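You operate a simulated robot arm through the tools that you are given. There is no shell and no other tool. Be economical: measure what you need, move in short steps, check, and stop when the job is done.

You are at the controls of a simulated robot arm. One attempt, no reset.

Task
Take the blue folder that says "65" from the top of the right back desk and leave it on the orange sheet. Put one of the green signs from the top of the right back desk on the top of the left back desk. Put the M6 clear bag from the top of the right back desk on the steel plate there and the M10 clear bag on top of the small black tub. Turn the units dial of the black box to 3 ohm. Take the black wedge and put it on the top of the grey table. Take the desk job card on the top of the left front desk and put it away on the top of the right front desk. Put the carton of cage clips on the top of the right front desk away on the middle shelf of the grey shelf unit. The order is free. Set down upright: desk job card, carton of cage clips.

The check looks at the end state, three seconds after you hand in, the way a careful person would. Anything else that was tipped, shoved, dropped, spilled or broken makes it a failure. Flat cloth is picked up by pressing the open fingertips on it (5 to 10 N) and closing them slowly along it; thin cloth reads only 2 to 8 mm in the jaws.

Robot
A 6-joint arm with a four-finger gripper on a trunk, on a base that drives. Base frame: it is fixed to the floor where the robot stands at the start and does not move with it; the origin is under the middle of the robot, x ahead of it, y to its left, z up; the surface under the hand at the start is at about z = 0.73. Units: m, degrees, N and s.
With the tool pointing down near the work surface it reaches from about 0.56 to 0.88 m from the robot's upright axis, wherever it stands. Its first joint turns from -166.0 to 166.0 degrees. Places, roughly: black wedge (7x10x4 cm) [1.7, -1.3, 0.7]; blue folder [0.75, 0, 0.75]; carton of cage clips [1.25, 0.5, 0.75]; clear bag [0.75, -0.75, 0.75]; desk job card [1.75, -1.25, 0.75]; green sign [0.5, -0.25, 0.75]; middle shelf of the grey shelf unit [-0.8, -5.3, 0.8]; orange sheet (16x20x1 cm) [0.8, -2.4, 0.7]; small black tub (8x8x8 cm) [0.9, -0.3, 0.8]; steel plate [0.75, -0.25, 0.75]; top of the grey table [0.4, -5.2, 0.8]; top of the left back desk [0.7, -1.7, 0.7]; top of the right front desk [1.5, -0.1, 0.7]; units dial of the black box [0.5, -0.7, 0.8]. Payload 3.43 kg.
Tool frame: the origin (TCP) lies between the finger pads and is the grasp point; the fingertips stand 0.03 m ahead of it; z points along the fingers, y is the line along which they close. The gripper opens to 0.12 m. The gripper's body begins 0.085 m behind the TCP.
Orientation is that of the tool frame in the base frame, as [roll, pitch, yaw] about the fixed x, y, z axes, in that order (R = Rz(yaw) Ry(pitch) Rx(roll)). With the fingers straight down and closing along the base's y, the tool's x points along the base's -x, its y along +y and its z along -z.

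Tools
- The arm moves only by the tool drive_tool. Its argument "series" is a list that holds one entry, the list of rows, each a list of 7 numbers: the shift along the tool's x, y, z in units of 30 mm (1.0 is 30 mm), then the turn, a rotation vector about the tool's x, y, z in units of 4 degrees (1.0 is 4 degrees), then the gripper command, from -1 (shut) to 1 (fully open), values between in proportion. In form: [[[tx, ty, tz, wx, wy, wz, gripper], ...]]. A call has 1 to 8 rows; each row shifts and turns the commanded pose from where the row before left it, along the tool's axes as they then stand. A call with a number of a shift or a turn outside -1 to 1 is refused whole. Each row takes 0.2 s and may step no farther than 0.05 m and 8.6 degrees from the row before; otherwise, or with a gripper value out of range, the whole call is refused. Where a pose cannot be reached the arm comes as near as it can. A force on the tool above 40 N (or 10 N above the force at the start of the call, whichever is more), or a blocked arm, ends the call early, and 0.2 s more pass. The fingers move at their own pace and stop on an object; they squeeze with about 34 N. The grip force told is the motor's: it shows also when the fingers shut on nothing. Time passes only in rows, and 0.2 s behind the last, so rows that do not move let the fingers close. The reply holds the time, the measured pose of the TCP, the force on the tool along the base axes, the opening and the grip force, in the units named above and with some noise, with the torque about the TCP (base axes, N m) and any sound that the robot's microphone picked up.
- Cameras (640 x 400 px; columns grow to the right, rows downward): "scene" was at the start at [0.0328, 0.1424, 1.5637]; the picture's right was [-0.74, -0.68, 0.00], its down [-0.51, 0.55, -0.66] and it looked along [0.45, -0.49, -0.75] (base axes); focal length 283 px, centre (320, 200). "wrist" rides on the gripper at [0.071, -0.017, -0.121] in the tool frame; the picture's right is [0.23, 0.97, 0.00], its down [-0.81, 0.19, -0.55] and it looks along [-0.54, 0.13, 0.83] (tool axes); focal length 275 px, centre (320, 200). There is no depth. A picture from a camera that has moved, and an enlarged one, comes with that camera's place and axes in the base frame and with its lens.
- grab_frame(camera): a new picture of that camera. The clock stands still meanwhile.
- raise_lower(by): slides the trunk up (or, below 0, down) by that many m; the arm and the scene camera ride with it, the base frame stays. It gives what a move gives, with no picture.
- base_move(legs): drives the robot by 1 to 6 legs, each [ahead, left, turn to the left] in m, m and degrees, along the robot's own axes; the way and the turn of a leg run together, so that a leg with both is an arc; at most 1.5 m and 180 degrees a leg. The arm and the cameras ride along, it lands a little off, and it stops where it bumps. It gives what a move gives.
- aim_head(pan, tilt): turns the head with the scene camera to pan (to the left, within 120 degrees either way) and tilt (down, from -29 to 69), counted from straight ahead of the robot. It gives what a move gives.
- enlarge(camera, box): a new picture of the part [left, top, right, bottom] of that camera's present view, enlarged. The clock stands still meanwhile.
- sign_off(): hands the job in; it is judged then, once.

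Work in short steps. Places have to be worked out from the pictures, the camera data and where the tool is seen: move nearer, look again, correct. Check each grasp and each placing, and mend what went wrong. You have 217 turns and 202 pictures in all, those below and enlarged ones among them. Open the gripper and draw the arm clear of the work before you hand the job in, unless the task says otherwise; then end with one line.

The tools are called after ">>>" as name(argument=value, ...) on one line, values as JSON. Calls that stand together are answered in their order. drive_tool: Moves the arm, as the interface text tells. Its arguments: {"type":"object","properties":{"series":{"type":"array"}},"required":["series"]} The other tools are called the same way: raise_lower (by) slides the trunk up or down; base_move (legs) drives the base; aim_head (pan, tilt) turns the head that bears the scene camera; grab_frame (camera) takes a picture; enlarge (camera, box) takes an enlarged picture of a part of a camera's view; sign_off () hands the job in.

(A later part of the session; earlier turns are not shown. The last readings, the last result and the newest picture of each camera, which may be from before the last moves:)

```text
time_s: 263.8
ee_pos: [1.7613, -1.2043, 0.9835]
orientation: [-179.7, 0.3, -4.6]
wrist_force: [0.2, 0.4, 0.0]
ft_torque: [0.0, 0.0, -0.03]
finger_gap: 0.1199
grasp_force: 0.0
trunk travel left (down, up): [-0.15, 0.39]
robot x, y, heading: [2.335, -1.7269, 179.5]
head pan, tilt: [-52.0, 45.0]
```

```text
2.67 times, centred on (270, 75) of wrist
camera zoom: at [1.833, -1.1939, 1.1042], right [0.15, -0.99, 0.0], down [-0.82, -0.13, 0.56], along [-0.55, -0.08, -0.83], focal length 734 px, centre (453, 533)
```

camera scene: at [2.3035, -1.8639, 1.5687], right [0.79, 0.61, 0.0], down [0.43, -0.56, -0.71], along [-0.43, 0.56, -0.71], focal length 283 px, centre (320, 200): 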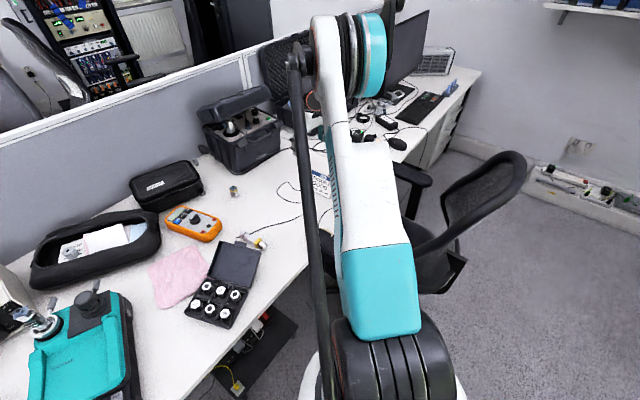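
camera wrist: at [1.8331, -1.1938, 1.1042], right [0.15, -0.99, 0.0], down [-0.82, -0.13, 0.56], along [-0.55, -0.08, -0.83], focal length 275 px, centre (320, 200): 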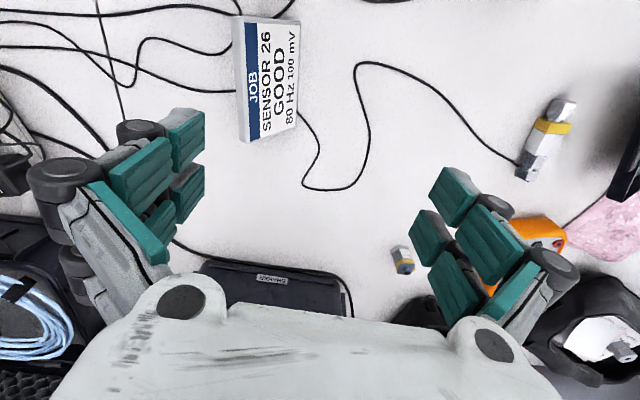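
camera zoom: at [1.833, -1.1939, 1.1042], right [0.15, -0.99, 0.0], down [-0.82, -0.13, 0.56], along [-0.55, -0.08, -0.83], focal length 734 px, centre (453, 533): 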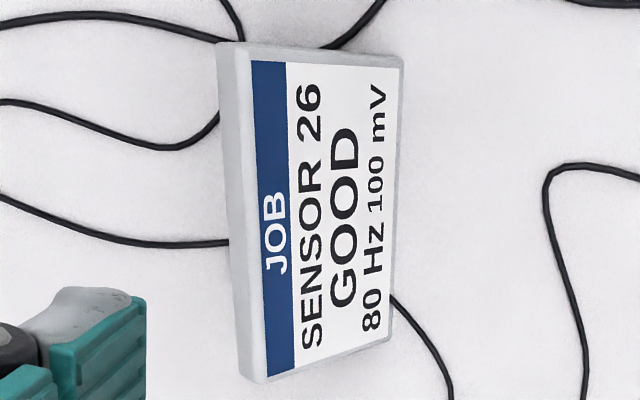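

I see a narrow flat top strip. To view the end profile I move the camera to the +X side of the card.

>>> drive_tool(series=[[[0.9, -0.4, 0.4, 0, 0, 0, 1], [0.9, -0.4, 0.4, 0, 0, 0, 1], [0.9, -0.4, 0.4, 0, 0, 0, 1], [0.9, -0.4, 0.4, 0, 0, 0, 1], [0.9, -0.4, 0.4, 0, 0, 0, 1], [0.9, -0.4, 0.4, 0, 0, 0, 1], [0.9, -0.4, 0.4, 0, 0, 0, 1]]])

>>> enlarge(camera="wrist", box=[220, 60, 420, 260])

```text
time_s: 265.4
ee_pos: [1.9553, -1.1361, 0.8987]
orientation: [-179.8, 0.5, -4.7]
wrist_force: [-0.2, 0.1, -0.1]
ft_torque: [0.04, -0.01, 0.03]
finger_gap: 0.1201
grasp_force: 0.0
trunk travel left (down, up): [-0.15, 0.39]
robot x, y, heading: [2.3331, -1.7272, 179.5]
head pan, tilt: [-52.0, 45.0]
```

```text
2.00 times, centred on (320, 160) of wrist
camera zoom: at [2.0277, -1.125, 1.0193], right [0.15, -0.99, 0.0], down [-0.82, -0.13, 0.56], along [-0.55, -0.08, -0.83], focal length 551 px, centre (320, 280)
```

zoom: 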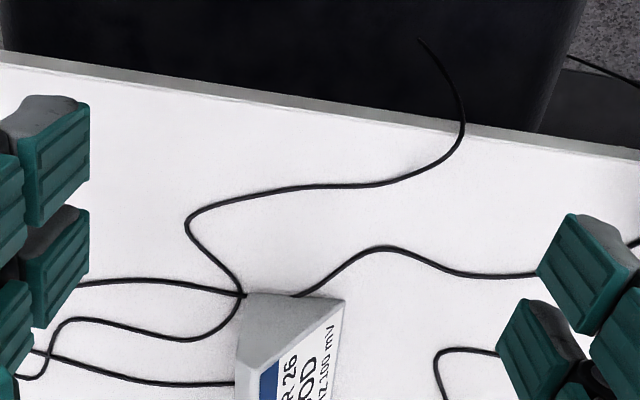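

Profile found: near-vertical back at y≈-1.108, 13 mm flat top at z≈0.803, and a front slope ~32° off vertical. I'll grip across the top with the tool tilted ~16° to bisect the faces. First I move above it with yaw +4°.

>>> drive_tool(series=[[[-0.8, -0.216, 0, 0, 0, -1, 1], [-0.8, -0.216, 0, 0, 0, -1, 1], [-0.8, -0.216, 0, 0, 0, -0.13, 1], [-0.8, -0.216, 0, 0, 0, 0, 1], [-0.8, -0.216, 0, 0, 0, 0, 1], [-0.8, -0.216, 0, 0, 0, 0, 1], [-0.8, -0.216, 0, 0, 0, 0, 1], [-0.8, -0.216, 0, 0, 0, 0, 1]]])

>>> drive_tool(series=[[[0, 0, 0, -1, 0, 0, 1], [0, 0, 0, -1, 0, 0, 1], [0, 0, 0, -1, 0, 0, 1], [0, 0, 0, -1, 0, 0, 1]]])

>>> grab_frame(camera="wrist")

```text
time_s: 267.2
ee_pos: [1.7617, -1.0906, 0.901]
orientation: [-179.8, 0.4, 3.8]
wrist_force: [0.0, -0.4, -0.3]
ft_torque: [-0.02, 0.02, -0.01]
finger_gap: 0.1201
grasp_force: 0.0
trunk travel left (down, up): [-0.15, 0.39]
robot x, y, heading: [2.3362, -1.7274, 179.3]
head pan, tilt: [-52.0, 45.0]
```

```text
time_s: 268.2
ee_pos: [1.762, -1.0915, 0.9008]
orientation: [164.2, 0.4, 3.9]
wrist_force: [1.1, 0.9, -1.1]
ft_torque: [0.0, 0.01, 0.02]
finger_gap: 0.12
grasp_force: 0.0
trunk travel left (down, up): [-0.15, 0.39]
robot x, y, heading: [2.3361, -1.7293, 179.4]
head pan, tilt: [-52.0, 45.0]
```

```text
111 pictures are left
camera wrist: at [1.8295, -1.0376, 1.0119], right [0.3, -0.92, 0.26], down [-0.8, -0.09, 0.59], along [-0.52, -0.39, -0.76], focal length 275 px, centre (320, 200)
```

wrist: 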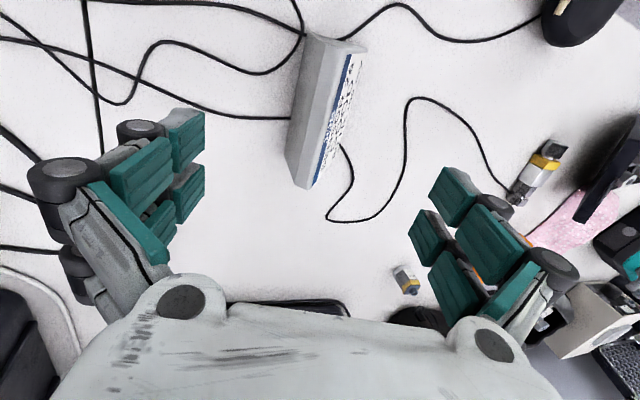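

The tilt is good. I advance along the tool axis to the grasp point.

>>> drive_tool(series=[[[0, 0.07, 1, 0, 0, 0, 0.5], [0, 0, 1, 0, 0, 0, 0.5], [0, 0, 1, 0, 0, 0, 0.5], [0, 0, 0.7, 0, 0, 0, 0.5]]])

>>> grab_frame(camera="wrist")

```text
time_s: 269.2
ee_pos: [1.7686, -1.1302, 0.7987]
orientation: [164.4, 0.5, 3.8]
wrist_force: [-0.4, 0.0, -0.4]
ft_torque: [-0.02, 0.01, -0.03]
finger_gap: 0.09
grasp_force: 0.1
out of reach, approached as far as the arm can: row 3, 4
trunk travel left (down, up): [-0.15, 0.39]
robot x, y, heading: [2.3321, -1.7275, 179.6]
head pan, tilt: [-52.0, 45.0]
```

```text
110 pictures are left
camera wrist: at [1.8371, -1.0766, 0.9097], right [0.3, -0.92, 0.26], down [-0.8, -0.09, 0.59], along [-0.52, -0.38, -0.76], focal length 275 px, centre (320, 200)
```

wrist: 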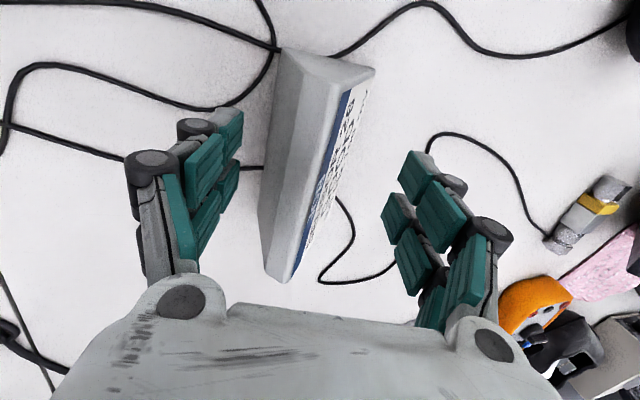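

The arm reached its limit slightly short. I retreat, shift the base 6 cm closer toward +Y and re-approach.

>>> drive_tool(series=[[[0, 0, -1, 0, 0, 0, 0.5], [0, 0, -1, 0, 0, 0, 0.5], [0, 0, -1, 0, 0, 0, 0.5]]])

>>> base_move(legs=[[0, -0.06, 0]])

```text
time_s: 270.0
ee_pos: [1.7669, -1.1075, 0.8858]
orientation: [164.1, 0.3, 3.9]
wrist_force: [-0.1, -0.6, -0.3]
ft_torque: [-0.01, -0.01, 0.02]
finger_gap: 0.0901
grasp_force: 0.0
trunk travel left (down, up): [-0.15, 0.39]
robot x, y, heading: [2.3329, -1.7296, 179.4]
head pan, tilt: [-52.0, 45.0]
```

```text
time_s: 271.0
ee_pos: [1.7682, -1.0459, 0.8858]
orientation: [164.2, 0.3, 4.0]
wrist_force: [0.2, -1.0, 0.2]
ft_torque: [0.01, 0.0, 0.0]
finger_gap: 0.0901
grasp_force: 0.1
trunk travel left (down, up): [-0.15, 0.39]
robot x, y, heading: [2.3344, -1.6686, 179.5]
head pan, tilt: [-52.0, 45.0]
```

>>> drive_tool(series=[[[-0.16, 0.83, 0.24, 0, 0, 0, 0.5], [-0.16, 0.83, 0.24, 0, 0, 0, 0.5], [0, 0, 1, 0, 0, 0, 0.5], [0, 0, 1, 0, 0, 0, 0.5], [0, 0, 1, 0, 0, 0, 0.5], [0, 0, 0.2, 0, 0, 0, 0.5]]])

>>> grab_frame(camera="wrist")

```text
time_s: 272.4
ee_pos: [1.7633, -1.1248, 0.7928]
orientation: [164.2, 0.4, 3.9]
wrist_force: [0.0, 0.1, -0.5]
ft_torque: [-0.02, -0.02, -0.02]
finger_gap: 0.0902
grasp_force: 0.0
trunk travel left (down, up): [-0.15, 0.39]
robot x, y, heading: [2.3358, -1.6692, 179.4]
head pan, tilt: [-52.0, 45.0]
```

```text
109 pictures are left
camera wrist: at [1.8312, -1.0707, 0.9038], right [0.3, -0.92, 0.26], down [-0.8, -0.09, 0.59], along [-0.52, -0.39, -0.76], focal length 275 px, centre (320, 200)
```

wrist: 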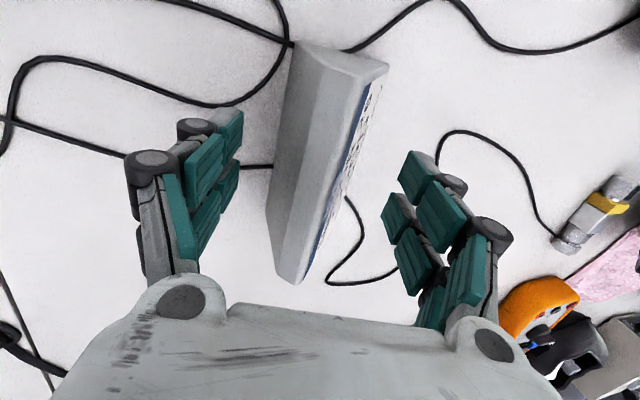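

In position, with the card between the pads. I close.

>>> drive_tool(series=[[[0, 0, 0, 0, 0, 0, -0.3], [0, 0, 0, 0, 0, 0, -1], [0, 0, 0, 0, 0, 0, -1], [0, 0, 0, 0, 0, 0, -1]]])

>>> grab_frame(camera="wrist")

```text
time_s: 273.4
ee_pos: [1.7644, -1.1254, 0.7933]
orientation: [164.2, 0.3, 3.9]
wrist_force: [0.9, -0.4, -1.0]
ft_torque: [-0.01, -0.08, -0.05]
finger_gap: 0.0359
grasp_force: 34.0
trunk travel left (down, up): [-0.15, 0.39]
robot x, y, heading: [2.3379, -1.6679, 179.3]
head pan, tilt: [-52.0, 45.0]
```

```text
108 pictures are left
camera wrist: at [1.8313, -1.0707, 0.904], right [0.3, -0.92, 0.26], down [-0.8, -0.09, 0.59], along [-0.52, -0.39, -0.76], focal length 275 px, centre (320, 200)
```

wrist: 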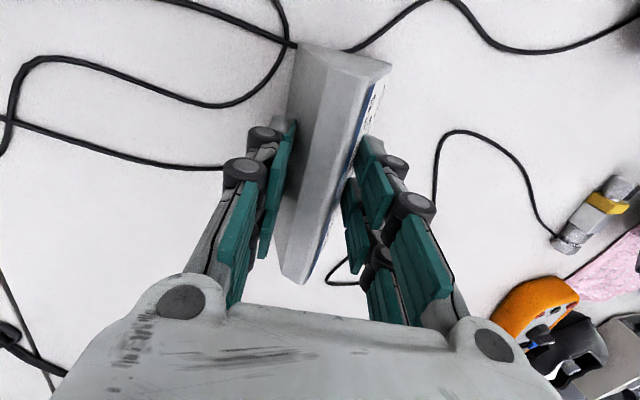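

Gripped at 36 mm and the card didn't move. I lift vertically in world terms a few cm and check that it holds.

>>> drive_tool(series=[[[0, 0.14, -0.48, 0, 0, 0, -1], [0, 0.27, -0.96, 0, 0, 0, -1], [0, 0.27, -0.96, 0, 0, 0, -1], [0, 0, 0, 0, 0, 0, -1]]])

>>> grab_frame(camera="wrist")

```text
time_s: 274.4
ee_pos: [1.7647, -1.1234, 0.8681]
orientation: [164.2, 0.4, 3.9]
wrist_force: [-0.8, -0.4, -1.1]
ft_torque: [0.03, 0.02, -0.02]
finger_gap: 0.036
grasp_force: 33.9
trunk travel left (down, up): [-0.15, 0.39]
robot x, y, heading: [2.3356, -1.6686, 179.8]
head pan, tilt: [-52.0, 45.0]
```

```text
107 pictures are left
camera wrist: at [1.8324, -1.0707, 0.9787], right [0.3, -0.92, 0.26], down [-0.8, -0.09, 0.59], along [-0.52, -0.39, -0.76], focal length 275 px, centre (320, 200)
```

wrist: 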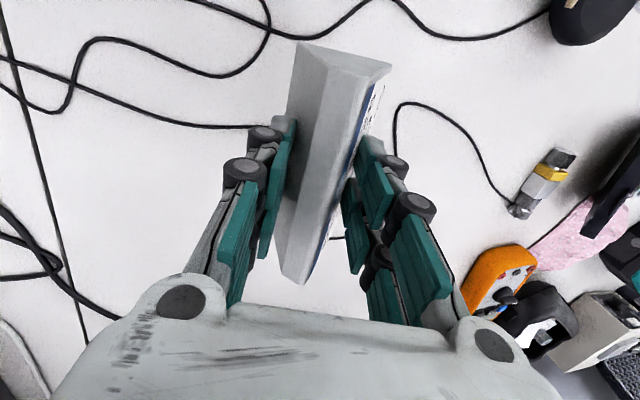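

The card holds without slipping. I raise it and drive out around the chair toward the right front desk, stopping at y≈-0.45 to look.

>>> drive_tool(series=[[[0, 0.27, -0.96, 0, 0, 0, -1], [0, 0.27, -0.96, 0, 0, 0, -1], [0, 0.27, -0.96, 0, 0, 0, -1], [0, 0.27, -0.96, 0, 0, 0, -1]]])

>>> raise_lower(by=0.35)

>>> base_move(legs=[[-0.62, 0, 0], [0, -1.2, 0]])

>>> aim_head(pan=-15, tilt=40)

>>> grab_frame(camera="scene")

>>> grab_frame(camera="wrist")

```text
time_s: 275.4
ee_pos: [1.7646, -1.1244, 0.9881]
orientation: [164.2, 0.3, 3.9]
wrist_force: [0.0, 0.0, -1.1]
ft_torque: [0.03, -0.01, 0.02]
finger_gap: 0.0359
grasp_force: 33.7
trunk travel left (down, up): [-0.15, 0.39]
robot x, y, heading: [2.3366, -1.6628, 179.4]
head pan, tilt: [-52.0, 45.0]
```

```text
time_s: 278.8
ee_pos: [1.7643, -1.1226, 1.337]
orientation: [164.1, 0.5, 3.9]
wrist_force: [0.2, 0.2, -1.0]
ft_torque: [0.04, -0.01, -0.01]
finger_gap: 0.0359
grasp_force: 34.4
trunk travel left (down, up): [-0.5, 0.04]
robot x, y, heading: [2.3366, -1.6675, 179.6]
head pan, tilt: [-52.0, 45.0]
```

```text
time_s: 288.0
ee_pos: [2.382, 0.0821, 1.3365]
orientation: [164.2, 0.3, 4.3]
wrist_force: [-0.4, 0.1, -0.7]
ft_torque: [0.05, -0.04, -0.01]
finger_gap: 0.036
grasp_force: 34.2
trunk travel left (down, up): [-0.5, 0.04]
robot x, y, heading: [2.9564, -0.4589, 179.7]
head pan, tilt: [-52.0, 45.0]
```

```text
time_s: 289.1
ee_pos: [2.3833, 0.0815, 1.3376]
orientation: [164.2, 0.3, 4.3]
wrist_force: [-1.0, 0.2, -1.4]
ft_torque: [0.03, -0.01, 0.0]
finger_gap: 0.0357
grasp_force: 34.2
trunk travel left (down, up): [-0.5, 0.04]
robot x, y, heading: [2.9616, -0.4597, 179.7]
head pan, tilt: [-15.0, 40.0]
```

```text
106 pictures are left
camera scene: at [2.8944, -0.6359, 1.9259], right [0.26, 0.96, 0.0], down [0.62, -0.17, -0.77], along [-0.74, 0.2, -0.64], focal length 283 px, centre (320, 200)
```

scene: 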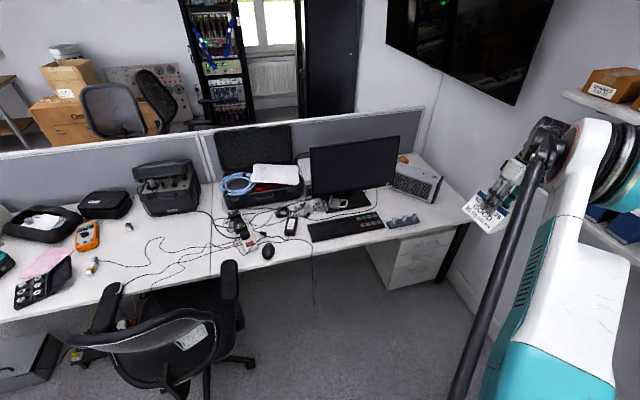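

```text
105 pictures are left
camera wrist: at [2.4501, 0.1361, 1.4479], right [0.3, -0.92, 0.26], down [-0.8, -0.09, 0.59], along [-0.52, -0.39, -0.76], focal length 275 px, centre (320, 200)
```

wrist: 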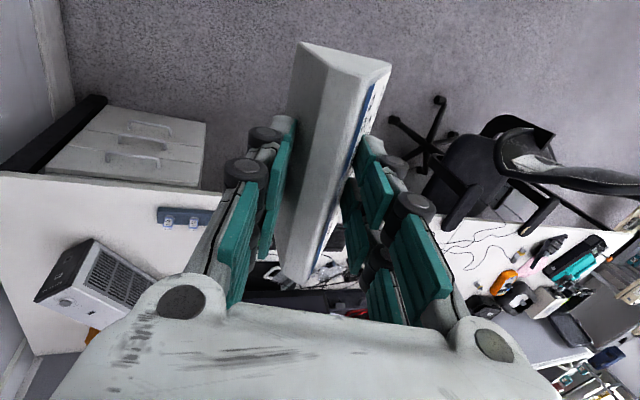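

The vent box stands diagonally with its front corner near (1.75,0.42), and there is free desk around (1.85,0.35). I drive to about (2.45,-0.25) so the tool hangs over that region.

>>> base_move(legs=[[0, -0.2, 0], [0.5, 0, 0]])

>>> grab_frame(camera="wrist")

>>> aim_head(pan=-25, tilt=45)

>>> grab_frame(camera="scene")

```text
time_s: 293.2
ee_pos: [1.883, 0.2861, 1.3355]
orientation: [164.2, 0.3, 4.2]
wrist_force: [-1.2, -0.1, -2.0]
ft_torque: [0.04, -0.04, -0.01]
finger_gap: 0.0357
grasp_force: 34.6
trunk travel left (down, up): [-0.5, 0.04]
robot x, y, heading: [2.4563, -0.2556, 179.8]
head pan, tilt: [-15.0, 40.0]
```

```text
104 pictures are left
camera wrist: at [1.9505, 0.3403, 1.4475], right [0.3, -0.92, 0.26], down [-0.8, -0.09, 0.59], along [-0.52, -0.39, -0.76], focal length 275 px, centre (320, 200)
```

wrist: 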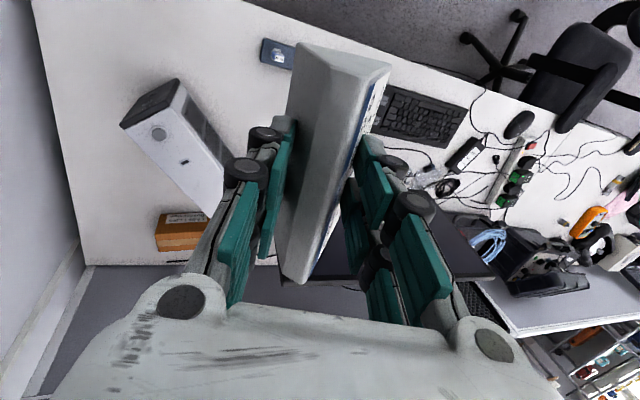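

```text
time_s: 293.9
ee_pos: [1.8842, 0.2863, 1.3363]
orientation: [164.3, 0.4, 4.1]
wrist_force: [-0.6, 1.0, -1.7]
ft_torque: [0.0, 0.04, -0.01]
finger_gap: 0.0355
grasp_force: 33.9
trunk travel left (down, up): [-0.5, 0.04]
robot x, y, heading: [2.4559, -0.2572, 179.4]
head pan, tilt: [-25.0, 45.0]
```

```text
103 pictures are left
camera scene: at [2.4015, -0.4212, 1.9187], right [0.43, 0.9, 0.0], down [0.64, -0.3, -0.71], along [-0.64, 0.3, -0.71], focal length 283 px, centre (320, 200)
```

scene: 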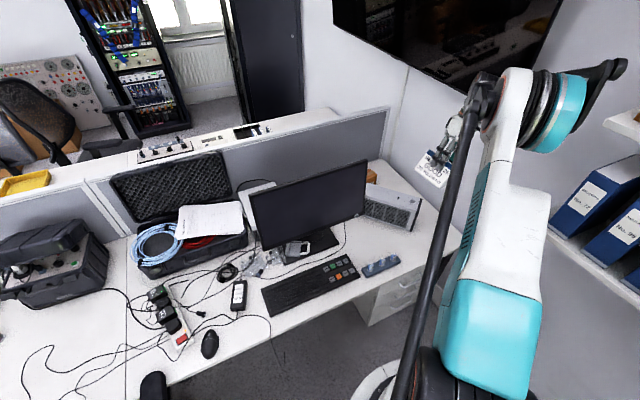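

The wrist view shows clear desk around (1.85,0.36), between the blue tool and the vent box. I lower the trunk first, staying clear of the wall shelf and TV, then nudge the base 0.1 m.

>>> raise_lower(by=-0.35)

>>> base_move(legs=[[0.03, -0.1, 0]])

>>> grab_frame(camera="wrist")

>>> grab_frame(camera="scene")

```text
time_s: 297.4
ee_pos: [1.8845, 0.2866, 0.9871]
orientation: [164.2, 0.3, 4.1]
wrist_force: [0.0, 0.3, -1.2]
ft_torque: [-0.03, 0.0, 0.0]
finger_gap: 0.0354
grasp_force: 34.2
trunk travel left (down, up): [-0.15, 0.39]
robot x, y, heading: [2.4542, -0.2526, 179.5]
head pan, tilt: [-25.0, 45.0]
```

```text
time_s: 298.5
ee_pos: [1.8544, 0.387, 0.9867]
orientation: [164.2, 0.4, 4.0]
wrist_force: [-0.4, 0.5, -2.4]
ft_torque: [0.0, -0.02, 0.02]
finger_gap: 0.0354
grasp_force: 33.4
trunk travel left (down, up): [-0.15, 0.39]
robot x, y, heading: [2.4272, -0.1558, 179.4]
head pan, tilt: [-25.0, 45.0]
```

```text
102 pictures are left
camera wrist: at [1.9224, 0.4414, 1.0975], right [0.3, -0.92, 0.26], down [-0.8, -0.09, 0.59], along [-0.52, -0.39, -0.76], focal length 275 px, centre (320, 200)
```

wrist: 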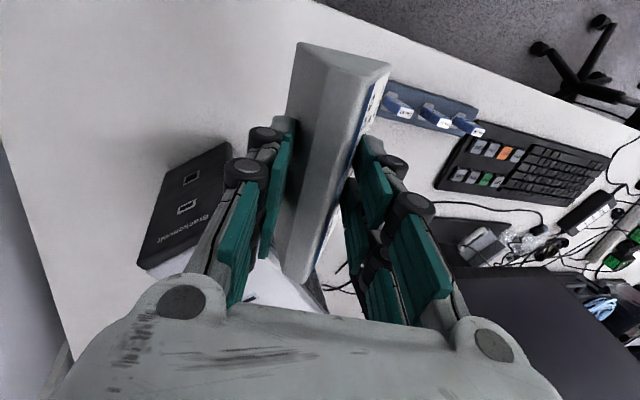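

```text
101 pictures are left
camera scene: at [2.3715, -0.3204, 1.5687], right [0.43, 0.9, 0.0], down [0.64, -0.3, -0.71], along [-0.64, 0.3, -0.71], focal length 283 px, centre (320, 200)
```

scene: 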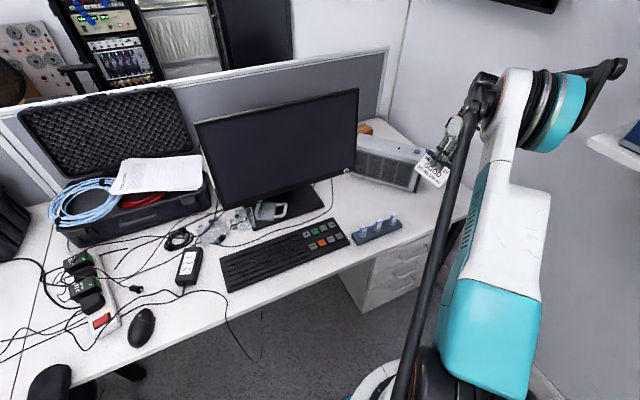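

The spot beneath the card is clear. I lower vertically.

>>> drive_tool(series=[[[0, -0.27, 0.96, 0, 0, 0, -1], [0, -0.27, 0.96, 0, 0, 0, -1], [0, -0.27, 0.96, 0, 0, 0, -1], [0, -0.27, 0.96, 0, 0, 0, -1], [0, -0.27, 0.96, 0, 0, 0, -1]]])

>>> grab_frame(camera="wrist")

```text
time_s: 299.7
ee_pos: [1.8555, 0.3865, 0.8363]
orientation: [164.2, 0.3, 4.0]
wrist_force: [-0.6, 0.0, -1.7]
ft_torque: [0.0, 0.01, 0.02]
finger_gap: 0.0352
grasp_force: 33.9
trunk travel left (down, up): [-0.15, 0.39]
robot x, y, heading: [2.43, -0.1559, 179.3]
head pan, tilt: [-25.0, 45.0]
```

```text
100 pictures are left
camera wrist: at [1.9221, 0.4405, 0.9471], right [0.3, -0.92, 0.26], down [-0.8, -0.09, 0.59], along [-0.52, -0.39, -0.76], focal length 275 px, centre (320, 200)
```

wrist: 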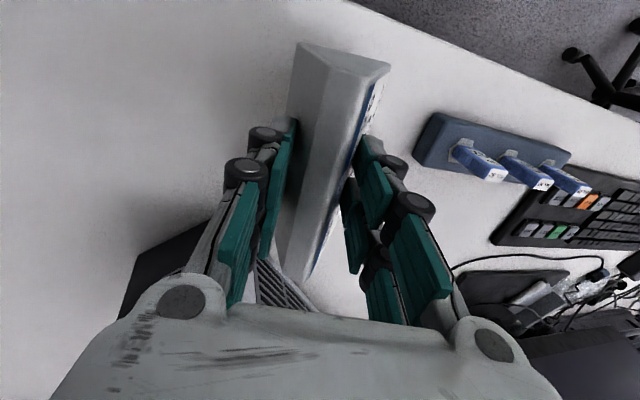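

>>> drive_tool(series=[[[0, -0.14, 0.48, 0, 0, 0, -1], [0, -0.14, 0.48, 0, 0, 0, -1], [0, -0.05, 0.19, 0, 0, 0, -1], [0, -0.03, 0.1, 0, 0, 0, -1], [0, -0.03, 0.1, 0, 0, 0, -1], [0, 0, 0, 0, 0, 0, -1]]])

```text
time_s: 301.1
ee_pos: [1.854, 0.3871, 0.7951]
orientation: [164.1, 0.4, 4.0]
wrist_force: [1.0, 0.2, -1.7]
ft_torque: [0.04, -0.02, 0.03]
finger_gap: 0.0351
grasp_force: 34.1
trunk travel left (down, up): [-0.15, 0.39]
robot x, y, heading: [2.4295, -0.1597, 179.5]
head pan, tilt: [-25.0, 45.0]
```

>>> drive_tool(series=[[[0, -0.03, 0.1, 0, 0, 0, -1], [0, -0.02, 0.07, 0, 0, 0, -1], [0, 0, 0, 0, 0, 0, -1]]])

```text
time_s: 301.8
ee_pos: [1.8536, 0.388, 0.7944]
orientation: [164.3, 0.5, 4.0]
wrist_force: [2.2, -0.4, 19.2]
ft_torque: [-0.1, -0.48, 0.12]
finger_gap: 0.0348
grasp_force: 34.7
trunk travel left (down, up): [-0.15, 0.39]
robot x, y, heading: [2.43, -0.158, 179.5]
head pan, tilt: [-25.0, 45.0]
stopped in row 3: the force on the tool passed its limit at 43 N (the readings are from after the stop); the commanded pose is now the measured one
```

It's on the desk. I release gradually and withdraw along the tool axis.

>>> drive_tool(series=[[[0, 0, -0.03, 0, 0, 0, -1], [0, 0, 0, 0, 0, 0, -0.3], [0, 0, 0, 0, 0, 0, 0.2], [0, 0, 0, 0, 0, 0, 0.3], [0, 0, -1, 0, 0, 0, 0.3], [0, 0, -1, 0, 0, 0, 0.3], [0, 0, -1, 0, 0, 0, 0.3], [0, 0, -1, 0, 0, 0, 0.3]]])

>>> grab_frame(camera="wrist")

```text
time_s: 303.6
ee_pos: [1.852, 0.4202, 0.9096]
orientation: [164.2, 0.5, 4.1]
wrist_force: [-0.3, 0.1, 0.2]
ft_torque: [0.01, -0.01, 0.01]
finger_gap: 0.0779
grasp_force: 0.0
trunk travel left (down, up): [-0.15, 0.39]
robot x, y, heading: [2.4232, -0.1545, 179.6]
head pan, tilt: [-25.0, 45.0]
```

```text
99 pictures are left
camera wrist: at [1.92, 0.4753, 1.0206], right [0.3, -0.92, 0.26], down [-0.8, -0.09, 0.59], along [-0.52, -0.39, -0.76], focal length 275 px, centre (320, 200)
```

wrist: 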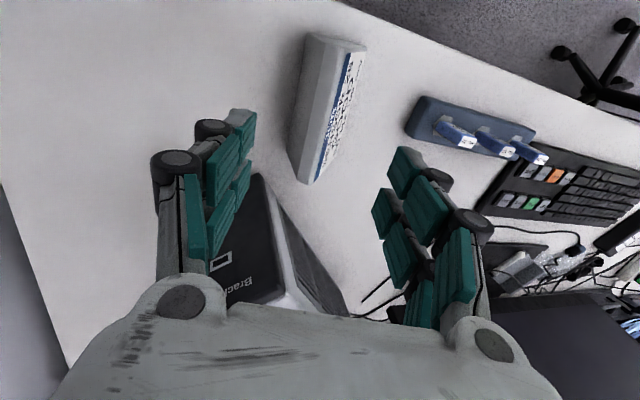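

The card stands upright on the right front desk. Next is the carton. I level the tool, rise and extend over the vent box for a look.

>>> drive_tool(series=[[[0, 0, -1, 1, 0, 0, 1], [0, 0, -1, 1, 0, 0, 1], [0, 0, -1, 1, 0, 0, 1], [0, 0, -1, 1, 0, 0, 1], [-1, 0.3, 0, 0, 0, 0, 1], [-1, 0.3, 0, 0, 0, 0, 1], [-1, 0.3, 0, 0, 0, 0, 1], [-1, 0.3, 0, 0, 0, 0, 1]]])

>>> drive_tool(series=[[[-1, 0.3, 0, 0, 0, 0, 1], [-1, 0.3, 0, 0, 0, 0, 1], [-1, 0.3, 0, 0, 0, 0, 1]]])

>>> grab_frame(camera="wrist")

```text
time_s: 305.4
ee_pos: [1.7324, 0.3973, 1.0264]
orientation: [-179.7, 0.4, 4.0]
wrist_force: [-0.1, -0.3, 0.3]
ft_torque: [-0.01, -0.01, 0.03]
finger_gap: 0.1198
grasp_force: 0.1
trunk travel left (down, up): [-0.15, 0.39]
robot x, y, heading: [2.4259, -0.1559, 179.2]
head pan, tilt: [-25.0, 45.0]
```

```text
time_s: 306.1
ee_pos: [1.6602, 0.3524, 1.0249]
orientation: [-179.8, 0.4, 3.9]
wrist_force: [-0.2, -0.7, 0.1]
ft_torque: [0.06, -0.02, -0.02]
finger_gap: 0.12
grasp_force: 0.1
out of reach, approached as far as the arm can: row 3
trunk travel left (down, up): [-0.15, 0.39]
robot x, y, heading: [2.4298, -0.16, 179.4]
head pan, tilt: [-25.0, 45.0]
```

```text
98 pictures are left
camera wrist: at [1.7301, 0.3733, 1.1453], right [0.3, -0.95, -0.01], down [-0.79, -0.25, 0.56], along [-0.53, -0.16, -0.83], focal length 275 px, centre (320, 200)
```

wrist: 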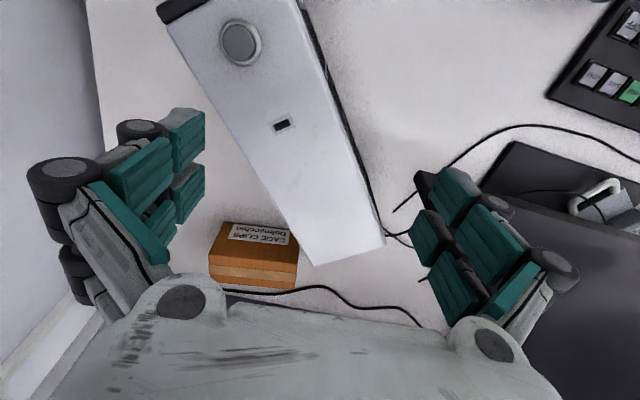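

The carton reads "CAGE CLIPS": about 14.5 cm along Y, 6.5 cm along X, 8.5 cm high, centred near (1.332,0.376), yawed ~6°. I need a different base pose and tool yaw -84°. I raise, back out, and swing the arm straight ahead while turning the tool.

>>> raise_lower(by=0.35)

>>> base_move(legs=[[-0.32, 0, 0]])

>>> drive_tool(series=[[[0.126, 0.781, 0, 0, 0, 1, 1], [0.18, 0.77, 0, 0, 0, 1, 1], [0.233, 0.755, 0, 0, 0, 1, 1], [0.285, 0.737, 0, 0, 0, 1, 1], [0.336, 0.716, 0, 0, 0, 1, 1], [0.385, 0.69, 0, 0, 0, 1, 1], [0.432, 0.662, 0, 0, 0, 1, 1], [0.478, 0.63, 0, 0, 0, 1, 1]]])

>>> drive_tool(series=[[[0.52, 0.595, 0, 0, 0, 1, 1], [0.561, 0.558, 0, 0, 0, 1, 1], [0.598, 0.517, 0, 0, 0, 1, 1], [0.633, 0.474, 0, 0, 0, 1, 1], [0.665, 0.429, 0, 0, 0, 1, 1], [0.692, 0.381, 0, 0, 0, 1, 1], [0.718, 0.332, 0, 0, 0, 1, 1], [0.739, 0.281, 0, 0, 0, 1, 1]]])

>>> drive_tool(series=[[[0.757, 0.229, 0, 0, 0, 1, 1], [0.771, 0.176, 0, 0, 0, 1, 1], [0.781, 0.122, 0, 0, 0, 1, 1], [0.788, 0.067, 0, 0, 0, 1, 1], [0.79, 0.012, 0, 0, 0, 1, 1], [0.79, -0.043, 0, 0, 0, 1, 1]]])

>>> aim_head(pan=-15, tilt=35)

>>> grab_frame(camera="scene")

```text
time_s: 309.6
ee_pos: [1.661, 0.3522, 1.3756]
orientation: [-179.8, 0.3, 4.0]
wrist_force: [0.1, 0.4, 0.0]
ft_torque: [-0.01, 0.02, 0.02]
finger_gap: 0.1201
grasp_force: 0.2
trunk travel left (down, up): [-0.5, 0.04]
robot x, y, heading: [2.4278, -0.1585, 179.3]
head pan, tilt: [-25.0, 45.0]
```

```text
time_s: 311.7
ee_pos: [1.9793, 0.3494, 1.3767]
orientation: [-179.8, 0.5, 4.0]
wrist_force: [1.6, 0.8, 0.4]
ft_torque: [-0.01, 0.04, -0.01]
finger_gap: 0.1197
grasp_force: 0.1
trunk travel left (down, up): [-0.5, 0.04]
robot x, y, heading: [2.7459, -0.1566, 179.5]
head pan, tilt: [-25.0, 45.0]
```

```text
time_s: 313.5
ee_pos: [1.9122, 0.2268, 1.3976]
orientation: [179.9, 0.3, -28.0]
wrist_force: [0.1, -1.0, -0.1]
ft_torque: [0.01, 0.02, -0.01]
finger_gap: 0.12
grasp_force: 0.0
out of reach, approached as far as the arm can: row 1, 2, 3, 4, 5, 6, 7, 8
trunk travel left (down, up): [-0.5, 0.04]
robot x, y, heading: [2.7494, -0.1584, 179.3]
head pan, tilt: [-25.0, 45.0]
```

```text
time_s: 315.3
ee_pos: [1.8622, 0.0765, 1.4213]
orientation: [179.9, 0.2, -60.1]
wrist_force: [-0.6, -0.6, 0.1]
ft_torque: [0.01, 0.01, -0.02]
finger_gap: 0.1198
grasp_force: 0.1
out of reach, approached as far as the arm can: row 1, 2, 3, 4, 5, 6, 7, 8
trunk travel left (down, up): [-0.5, 0.04]
robot x, y, heading: [2.7444, -0.1587, 179.4]
head pan, tilt: [-25.0, 45.0]
```

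```text
time_s: 316.7
ee_pos: [1.8428, -0.0507, 1.4367]
orientation: [179.8, 0.3, -84.0]
wrist_force: [0.4, 0.5, -1.0]
ft_torque: [0.03, -0.02, 0.01]
finger_gap: 0.1199
grasp_force: 0.0
out of reach, approached as far as the arm can: row 1, 2, 3, 4, 5, 6
trunk travel left (down, up): [-0.5, 0.04]
robot x, y, heading: [2.7467, -0.159, 179.8]
head pan, tilt: [-25.0, 45.0]
```

```text
time_s: 317.4
ee_pos: [1.8424, -0.0514, 1.436]
orientation: [179.7, 0.2, -83.9]
wrist_force: [0.5, 0.5, -0.6]
ft_torque: [0.01, -0.04, -0.01]
finger_gap: 0.12
grasp_force: 0.0
trunk travel left (down, up): [-0.5, 0.04]
robot x, y, heading: [2.7425, -0.1579, 179.5]
head pan, tilt: [-15.0, 35.0]
```

```text
97 pictures are left
camera scene: at [2.6783, -0.3351, 1.9334], right [0.27, 0.96, 0.0], down [0.55, -0.15, -0.82], along [-0.79, 0.22, -0.57], focal length 283 px, centre (320, 200)
```

scene: 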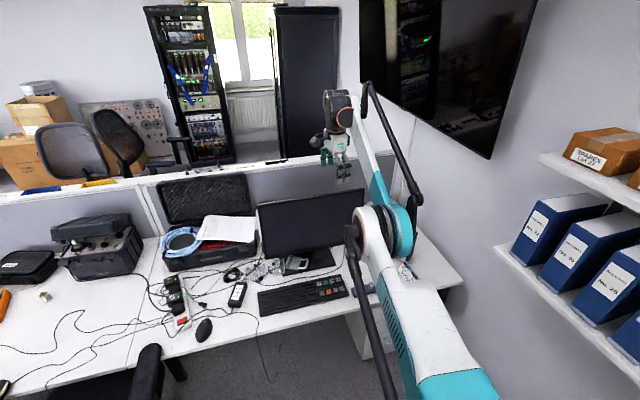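

The arm seems stuck near full extension. I command pull-back steps toward the robot and see how it responds.

>>> drive_tool(series=[[[0, 0, 0, 0, 0, 0, 1], [0, -0.8, 0, 0, 0, 0, 1], [0, -0.8, 0, 0, 0, 0, 1], [0, -0.8, 0, 0, 0, 0, 1]]])

```text
time_s: 318.4
ee_pos: [1.8548, -0.0356, 1.4606]
orientation: [179.7, 0.2, -84.0]
wrist_force: [0.7, -0.3, 0.3]
ft_torque: [-0.04, -0.02, -0.01]
finger_gap: 0.1199
grasp_force: 0.1
out of reach, approached as far as the arm can: row 2, 3, 4
trunk travel left (down, up): [-0.5, 0.04]
robot x, y, heading: [2.744, -0.1575, 179.7]
head pan, tilt: [-15.0, 35.0]
```

>>> drive_tool(series=[[[0, 0, 0.5, 0, 0, 0, 1], [0, 0, 0.5, 0, 0, 0, 1]]])

>>> drive_tool(series=[[[0, -0.3, 0, 0, 0, 0, 1], [0, -0.3, 0, 0, 0, 0, 1]]])

```text
time_s: 319.0
ee_pos: [1.844, -0.0343, 1.4325]
orientation: [179.8, 0.2, -83.9]
wrist_force: [0.2, -0.3, 0.6]
ft_torque: [0.04, 0.0, 0.0]
finger_gap: 0.12
grasp_force: 0.2
out of reach, approached as far as the arm can: row 1, 2
trunk travel left (down, up): [-0.5, 0.04]
robot x, y, heading: [2.7441, -0.1574, 179.4]
head pan, tilt: [-15.0, 35.0]
```

```text
time_s: 319.6
ee_pos: [1.8464, -0.0303, 1.4371]
orientation: [179.8, 0.1, -84.0]
wrist_force: [0.1, -0.1, -0.3]
ft_torque: [0.02, 0.01, -0.01]
finger_gap: 0.1198
grasp_force: 0.1
out of reach, approached as far as the arm can: row 1, 2
trunk travel left (down, up): [-0.5, 0.04]
robot x, y, heading: [2.7431, -0.1596, 179.6]
head pan, tilt: [-15.0, 35.0]
```

The arm is near a straight-elbow singularity. I try to break it with a combined inward move and tilt.

>>> drive_tool(series=[[[0, -1, 0, -1, 0, 0, 1], [0, -1, 0, -1, 0, 0, 1], [0, -1, 0, -1, 0, 0, 1], [0, -1, 0, -1, 0, 0, 1], [0, -1, 0, -1, 0, 0, 1], [0, -1, 0, -1, 0, 0, 1], [0, -1, 0, -1, 0, 0, 1], [0, -1, 0, -1, 0, 0, 1]]])

```text
time_s: 321.4
ee_pos: [1.7627, 0.0634, 1.5254]
orientation: [147.7, 0.2, -83.9]
wrist_force: [0.4, 0.9, -0.4]
ft_torque: [-0.03, 0.0, 0.0]
finger_gap: 0.12
grasp_force: 0.0
out of reach, approached as far as the arm can: row 1, 2, 3, 4, 5, 6, 7, 8
trunk travel left (down, up): [-0.5, 0.04]
robot x, y, heading: [2.7475, -0.1596, 179.8]
head pan, tilt: [-15.0, 35.0]
```

>>> drive_tool(series=[[[0, -1, 0.3, 1, 0, 0, 1], [0, -1, 0.3, 1, 0, 0, 1], [0, -1, 0.3, 1, 0, 0, 1], [0, -1, 0.3, 1, 0, 0, 1], [0, -1, 0.3, 1, 0, 0, 1], [0, -1, 0.3, 1, 0, 0, 1], [0, -1, 0.3, 1, 0, 0, 1], [0, -1, 0.3, 1, 0, 0, 1]]])

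```text
time_s: 323.2
ee_pos: [1.8729, 0.1133, 1.4179]
orientation: [179.8, 0.1, -84.1]
wrist_force: [0.5, 0.2, -1.1]
ft_torque: [-0.01, -0.01, 0.03]
finger_gap: 0.1199
grasp_force: 0.1
out of reach, approached as far as the arm can: row 1, 2, 3, 4, 5, 6, 7, 8
trunk travel left (down, up): [-0.5, 0.04]
robot x, y, heading: [2.7432, -0.1599, 179.7]
head pan, tilt: [-15.0, 35.0]
```

>>> drive_tool(series=[[[0, 0, -1, 0, 0, 0, 1], [0, 0, -1, 0, 0, 0, 1], [0, 0, -1, 0, 0, 0, 1]]])

>>> drive_tool(series=[[[0, 0, 1, 0, 0, 0, 1], [0, 0, 1, 0, 0, 0, 1], [0, 0, 1, 0, 0, 0, 1], [0, 0, 1, 0, 0, 0, 1], [0, 0, 1, 0, 0, 0, 1]]])

```text
time_s: 324.0
ee_pos: [1.8931, 0.1049, 1.5078]
orientation: [179.5, 0.4, -84.1]
wrist_force: [0.4, -0.5, 1.4]
ft_torque: [0.04, 0.14, -0.01]
finger_gap: 0.1201
grasp_force: 0.0
out of reach, approached as far as the arm can: row 1, 3
trunk travel left (down, up): [-0.5, 0.04]
robot x, y, heading: [2.748, -0.1607, 179.7]
head pan, tilt: [-15.0, 35.0]
```

```text
time_s: 325.2
ee_pos: [1.8616, 0.1151, 1.3606]
orientation: [179.8, 0.2, -84.1]
wrist_force: [0.1, -0.2, 0.0]
ft_torque: [-0.02, -0.01, 0.0]
finger_gap: 0.1198
grasp_force: 0.1
out of reach, approached as far as the arm can: row 2, 3, 4, 5
trunk travel left (down, up): [-0.5, 0.04]
robot x, y, heading: [2.7472, -0.1602, 179.5]
head pan, tilt: [-15.0, 35.0]
```

>>> drive_tool(series=[[[0, 0, -1, 0, 0, 0, 1], [0, -0.5, -1, 0, 0, 0, 1], [0, -1, -1, 0, 0, 0, 1], [0, -1, -1, 0, 0, 0, 1], [0, -1, -1, 0, 0, 0, 1], [0, -1, -0.5, 0, 0, 0, 1], [0, -1, 0, 0, 0, 0, 1], [0, -1, 0, 0, 0, 0, 1]]])

>>> grab_frame(camera="scene")

```text
time_s: 327.0
ee_pos: [1.9877, 0.1624, 1.5771]
orientation: [179.6, 0.2, -84.0]
wrist_force: [0.1, 0.6, -0.4]
ft_torque: [-0.01, 0.03, -0.01]
finger_gap: 0.1201
grasp_force: 0.0
out of reach, approached as far as the arm can: row 1, 2, 3, 4, 5, 6, 7, 8
trunk travel left (down, up): [-0.5, 0.04]
robot x, y, heading: [2.7422, -0.1582, 179.3]
head pan, tilt: [-15.0, 35.0]
```

```text
96 pictures are left
camera scene: at [2.6795, -0.3346, 1.9336], right [0.27, 0.96, 0.0], down [0.55, -0.15, -0.82], along [-0.79, 0.22, -0.57], focal length 283 px, centre (320, 200)
```

scene: 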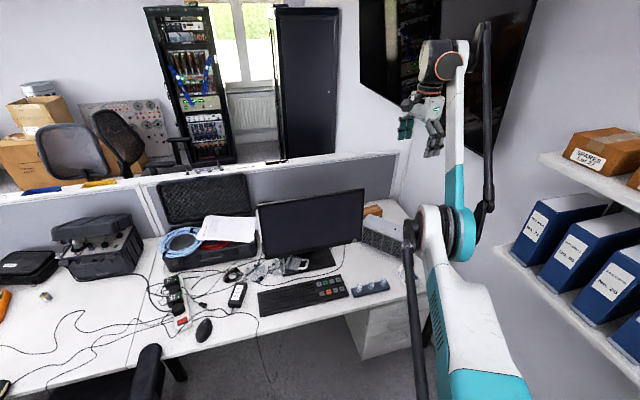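

Radial moves near a straight elbow need big joint changes per row. I try very small inward steps, so the elbow can start bending.

>>> drive_tool(series=[[[0, -0.03, 0, 0, 0, 0, 1], [0, -0.03, 0, 0, 0, 0, 1], [0, -0.05, 0, 0, 0, 0, 1], [0, -0.08, 0, 0, 0, 0, 1], [0, -0.1, 0, 0, 0, 0, 1], [0, -0.15, 0, 0, 0, 0, 1], [0, -0.2, 0, 0, 0, 0, 1], [0, -0.3, 0, 0, 0, 0, 1]]])

```text
time_s: 328.8
ee_pos: [2.0018, 0.171, 1.5893]
orientation: [179.7, 0.1, -84.0]
wrist_force: [0.0, -0.1, -0.1]
ft_torque: [0.02, 0.01, 0.02]
finger_gap: 0.1202
grasp_force: 0.0
out of reach, approached as far as the arm can: row 4, 6, 7, 8
trunk travel left (down, up): [-0.5, 0.04]
robot x, y, heading: [2.7443, -0.1559, 179.8]
head pan, tilt: [-15.0, 35.0]
```

>>> drive_tool(series=[[[0.5, 0, 0.5, 0, 0, 0, 1], [0.8, 0, 0.8, 0, 0, 0, 1], [0.8, 0, 0.8, 0, 0, 0, 1], [0.8, 0, 0.8, 0, 0, 0, 1]]])

```text
time_s: 329.8
ee_pos: [1.9465, 0.1081, 1.557]
orientation: [179.8, 0.2, -84.0]
wrist_force: [-0.1, 0.4, -0.4]
ft_torque: [0.02, 0.01, 0.03]
finger_gap: 0.12
grasp_force: 0.0
out of reach, approached as far as the arm can: row 1, 2, 3, 4
trunk travel left (down, up): [-0.5, 0.04]
robot x, y, heading: [2.7471, -0.1562, 179.7]
head pan, tilt: [-15.0, 35.0]
```

I back the base up a bit for safety, then go down well below the limit height, where earlier retreats worked.

>>> base_move(legs=[[-0.25, 0, 0]])

>>> drive_tool(series=[[[0, 0, 1, 0, 0, 0, 1], [0, 0, 1, 0, 0, 0, 1], [0, 0, 1, 0, 0, 0, 1], [0, 0, 1, 0, 0, 0, 1], [0, 0, 1, 0, 0, 0, 1], [0, 0, 1, 0, 0, 0, 1], [0, 0, 1, 0, 0, 0, 1], [0, 0, 1, 0, 0, 0, 1]]])

>>> drive_tool(series=[[[0, 0, 1, 0, 0, 0, 1], [0, 0, 1, 0, 0, 0, 1], [0, 0, 1, 0, 0, 0, 1], [0, 0, 1, 0, 0, 0, 1], [0, 0, 1, 0, 0, 0, 1], [0, 0, 1, 0, 0, 0, 1], [0, 0, 1, 0, 0, 0, 1], [0, 0, 1, 0, 0, 0, 1]]])

```text
time_s: 331.6
ee_pos: [2.2003, 0.107, 1.5596]
orientation: [179.7, 0.2, -84.0]
wrist_force: [1.1, 0.4, 0.4]
ft_torque: [0.01, 0.09, 0.01]
finger_gap: 0.1197
grasp_force: 0.0
trunk travel left (down, up): [-0.5, 0.04]
robot x, y, heading: [2.9932, -0.1577, 179.5]
head pan, tilt: [-15.0, 35.0]
```

```text
time_s: 333.4
ee_pos: [2.1263, 0.133, 1.3548]
orientation: [179.7, 0.2, -84.0]
wrist_force: [0.3, 0.4, 0.3]
ft_torque: [-0.02, 0.04, 0.01]
finger_gap: 0.1198
grasp_force: 0.0
out of reach, approached as far as the arm can: row 1, 2, 3, 4, 5, 6, 7
trunk travel left (down, up): [-0.5, 0.04]
robot x, y, heading: [2.9972, -0.1601, 179.7]
head pan, tilt: [-15.0, 35.0]
```

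```text
time_s: 335.2
ee_pos: [2.1606, 0.1214, 1.1329]
orientation: [179.6, 0.3, -84.0]
wrist_force: [0.5, 0.0, 0.3]
ft_torque: [0.02, 0.03, -0.01]
finger_gap: 0.12
grasp_force: 0.0
out of reach, approached as far as the arm can: row 5, 6, 7, 8
trunk travel left (down, up): [-0.5, 0.04]
robot x, y, heading: [2.9988, -0.1601, 179.7]
head pan, tilt: [-15.0, 35.0]
```

Now from the lower region I command an inward motion (with a little up).

>>> drive_tool(series=[[[0, 0, -0.5, 0, 0, 0, 1], [0, -0.3, -0.3, 0, 0, 0, 1], [0, -0.5, -0.3, 0, 0, 0, 1], [0, -1, -0.3, 0, 0, 0, 1], [0, -1, -0.3, 0, 0, 0, 1], [0, -1, 0, 0, 0, 0, 1]]])

```text
time_s: 336.6
ee_pos: [2.2748, 0.1328, 1.1846]
orientation: [179.7, 0.2, -84.0]
wrist_force: [0.1, -0.4, 0.0]
ft_torque: [-0.02, 0.03, 0.0]
finger_gap: 0.1199
grasp_force: 0.0
trunk travel left (down, up): [-0.5, 0.04]
robot x, y, heading: [2.9967, -0.1565, 179.6]
head pan, tilt: [-15.0, 35.0]
```

Unstuck; I'll avoid full extension above that height from now on. I bring the tool in front of the base and a bit higher, then drive toward the carton with the base at y≈0.19.

>>> drive_tool(series=[[[1, 0, -0.5, 0, 0, 0, 1], [1, 0, -0.5, 0, 0, 0, 1], [1, 0, -0.5, 0, 0, 0, 1], [1, 0, -0.5, 0, 0, 0, 1], [1, 0, -0.5, 0, 0, 0, 1], [1, 0, -0.5, 0, 0, 0, 1], [1, 0, -0.5, 0, 0, 0, 1], [1, 0, -0.5, 0, 0, 0, 1]]])

>>> base_move(legs=[[0, -0.34, 0], [0.5, 0, 0]])

>>> grab_frame(camera="wrist")

>>> aim_head(pan=-10, tilt=45)

>>> grab_frame(camera="scene")

```text
time_s: 338.4
ee_pos: [2.3013, -0.1084, 1.3022]
orientation: [179.7, 0.2, -84.0]
wrist_force: [-1.1, -0.1, -0.8]
ft_torque: [0.02, 0.0, -0.03]
finger_gap: 0.12
grasp_force: 0.0
trunk travel left (down, up): [-0.5, 0.04]
robot x, y, heading: [2.9949, -0.1602, 179.6]
head pan, tilt: [-15.0, 35.0]
```

```text
time_s: 340.6
ee_pos: [2.3019, 0.2104, 1.3006]
orientation: [179.8, 0.3, -84.3]
wrist_force: [-1.1, -0.2, 0.1]
ft_torque: [0.07, -0.01, -0.01]
finger_gap: 0.1199
grasp_force: 0.1
trunk travel left (down, up): [-0.5, 0.04]
robot x, y, heading: [3.0006, 0.1553, 179.5]
head pan, tilt: [-15.0, 35.0]
stopped in leg 1: the robot was blocked; the commanded pose is now the measured one
```

```text
95 pictures are left
camera wrist: at [2.3258, 0.1398, 1.422], right [-0.95, -0.33, 0.0], down [-0.27, 0.79, 0.56], along [-0.18, 0.53, -0.83], focal length 275 px, centre (320, 200)
```

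wrist: 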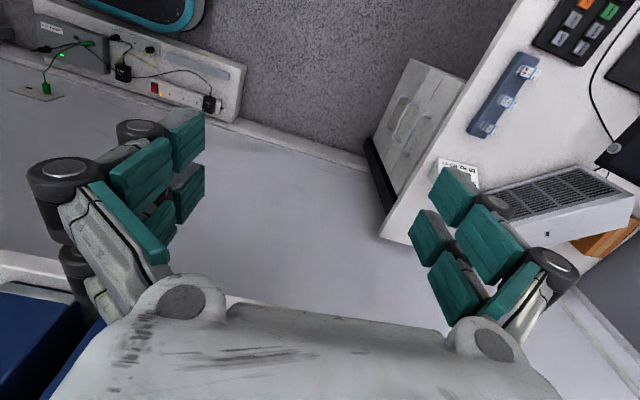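

```text
time_s: 341.3
ee_pos: [2.304, 0.2126, 1.3028]
orientation: [179.7, 0.2, -84.3]
wrist_force: [0.4, 0.1, 0.7]
ft_torque: [-0.04, -0.03, -0.02]
finger_gap: 0.1204
grasp_force: 0.0
trunk travel left (down, up): [-0.5, 0.04]
robot x, y, heading: [2.9974, 0.1496, 179.3]
head pan, tilt: [-10.0, 45.0]
```

```text
94 pictures are left
camera scene: at [2.9356, -0.03, 1.9188], right [0.19, 0.98, 0.0], down [0.69, -0.13, -0.71], along [-0.7, 0.13, -0.71], focal length 283 px, centre (320, 200)
```

scene: 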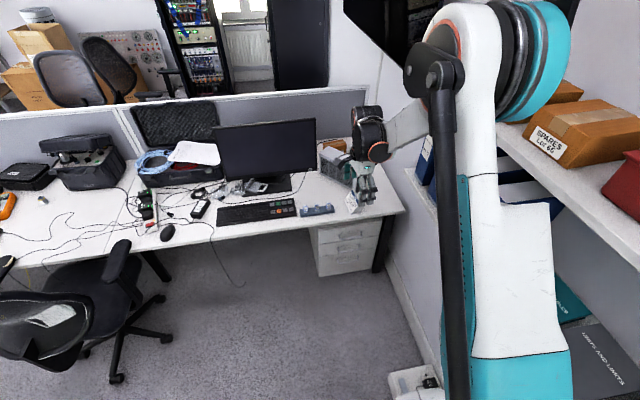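

The base was blocked at y≈0.155, likely by the floor box or the arm near the wall shelf. I back away toward -Y at once, drive forward at y≈-0.05 and look again.

>>> base_move(legs=[[0, 0.2, 0], [0.76, 0, 0]])

>>> aim_head(pan=-60, tilt=25)

>>> grab_frame(camera="scene")

>>> grab_frame(camera="wrist")

```text
time_s: 346.6
ee_pos: [1.5401, 0.0193, 1.3021]
orientation: [179.8, 0.2, -84.2]
wrist_force: [-0.3, 0.3, -0.9]
ft_torque: [-0.01, 0.02, 0.0]
finger_gap: 0.1203
grasp_force: 0.1
trunk travel left (down, up): [-0.5, 0.04]
robot x, y, heading: [2.2379, -0.0363, 179.6]
head pan, tilt: [-10.0, 45.0]
```

```text
time_s: 347.8
ee_pos: [1.5398, 0.0183, 1.3021]
orientation: [179.7, 0.2, -84.2]
wrist_force: [0.2, -0.6, -0.4]
ft_torque: [-0.01, -0.02, -0.02]
finger_gap: 0.1201
grasp_force: 0.0
trunk travel left (down, up): [-0.5, 0.04]
robot x, y, heading: [2.235, -0.0349, 179.5]
head pan, tilt: [-60.0, 25.0]
```

```text
93 pictures are left
camera scene: at [2.208, -0.157, 1.9492], right [0.87, 0.49, 0.0], down [0.21, -0.37, -0.91], along [-0.45, 0.79, -0.42], focal length 283 px, centre (320, 200)
```

scene: 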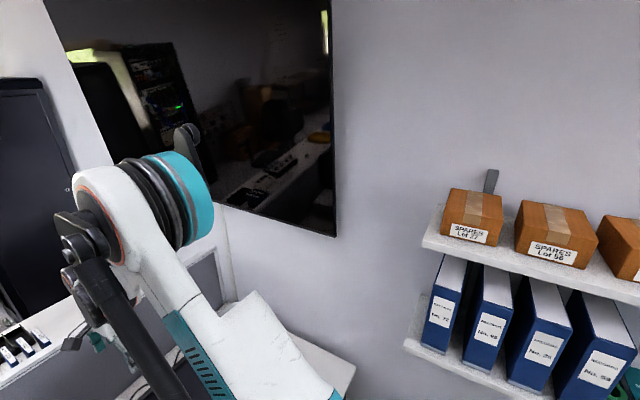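

```text
92 pictures are left
camera wrist: at [1.5641, -0.0507, 1.4224], right [-0.94, -0.33, 0.0], down [-0.27, 0.79, 0.56], along [-0.18, 0.53, -0.83], focal length 275 px, centre (320, 200)
```

wrist: 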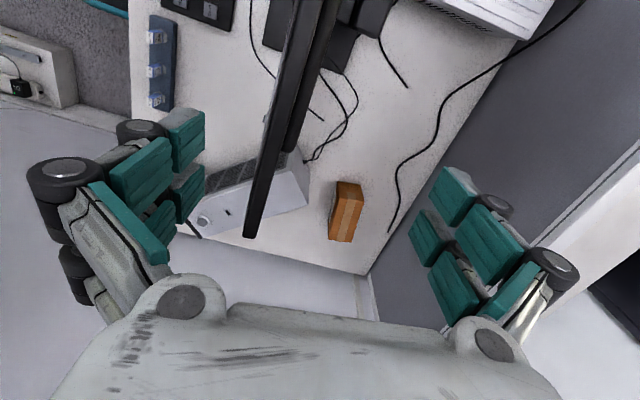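

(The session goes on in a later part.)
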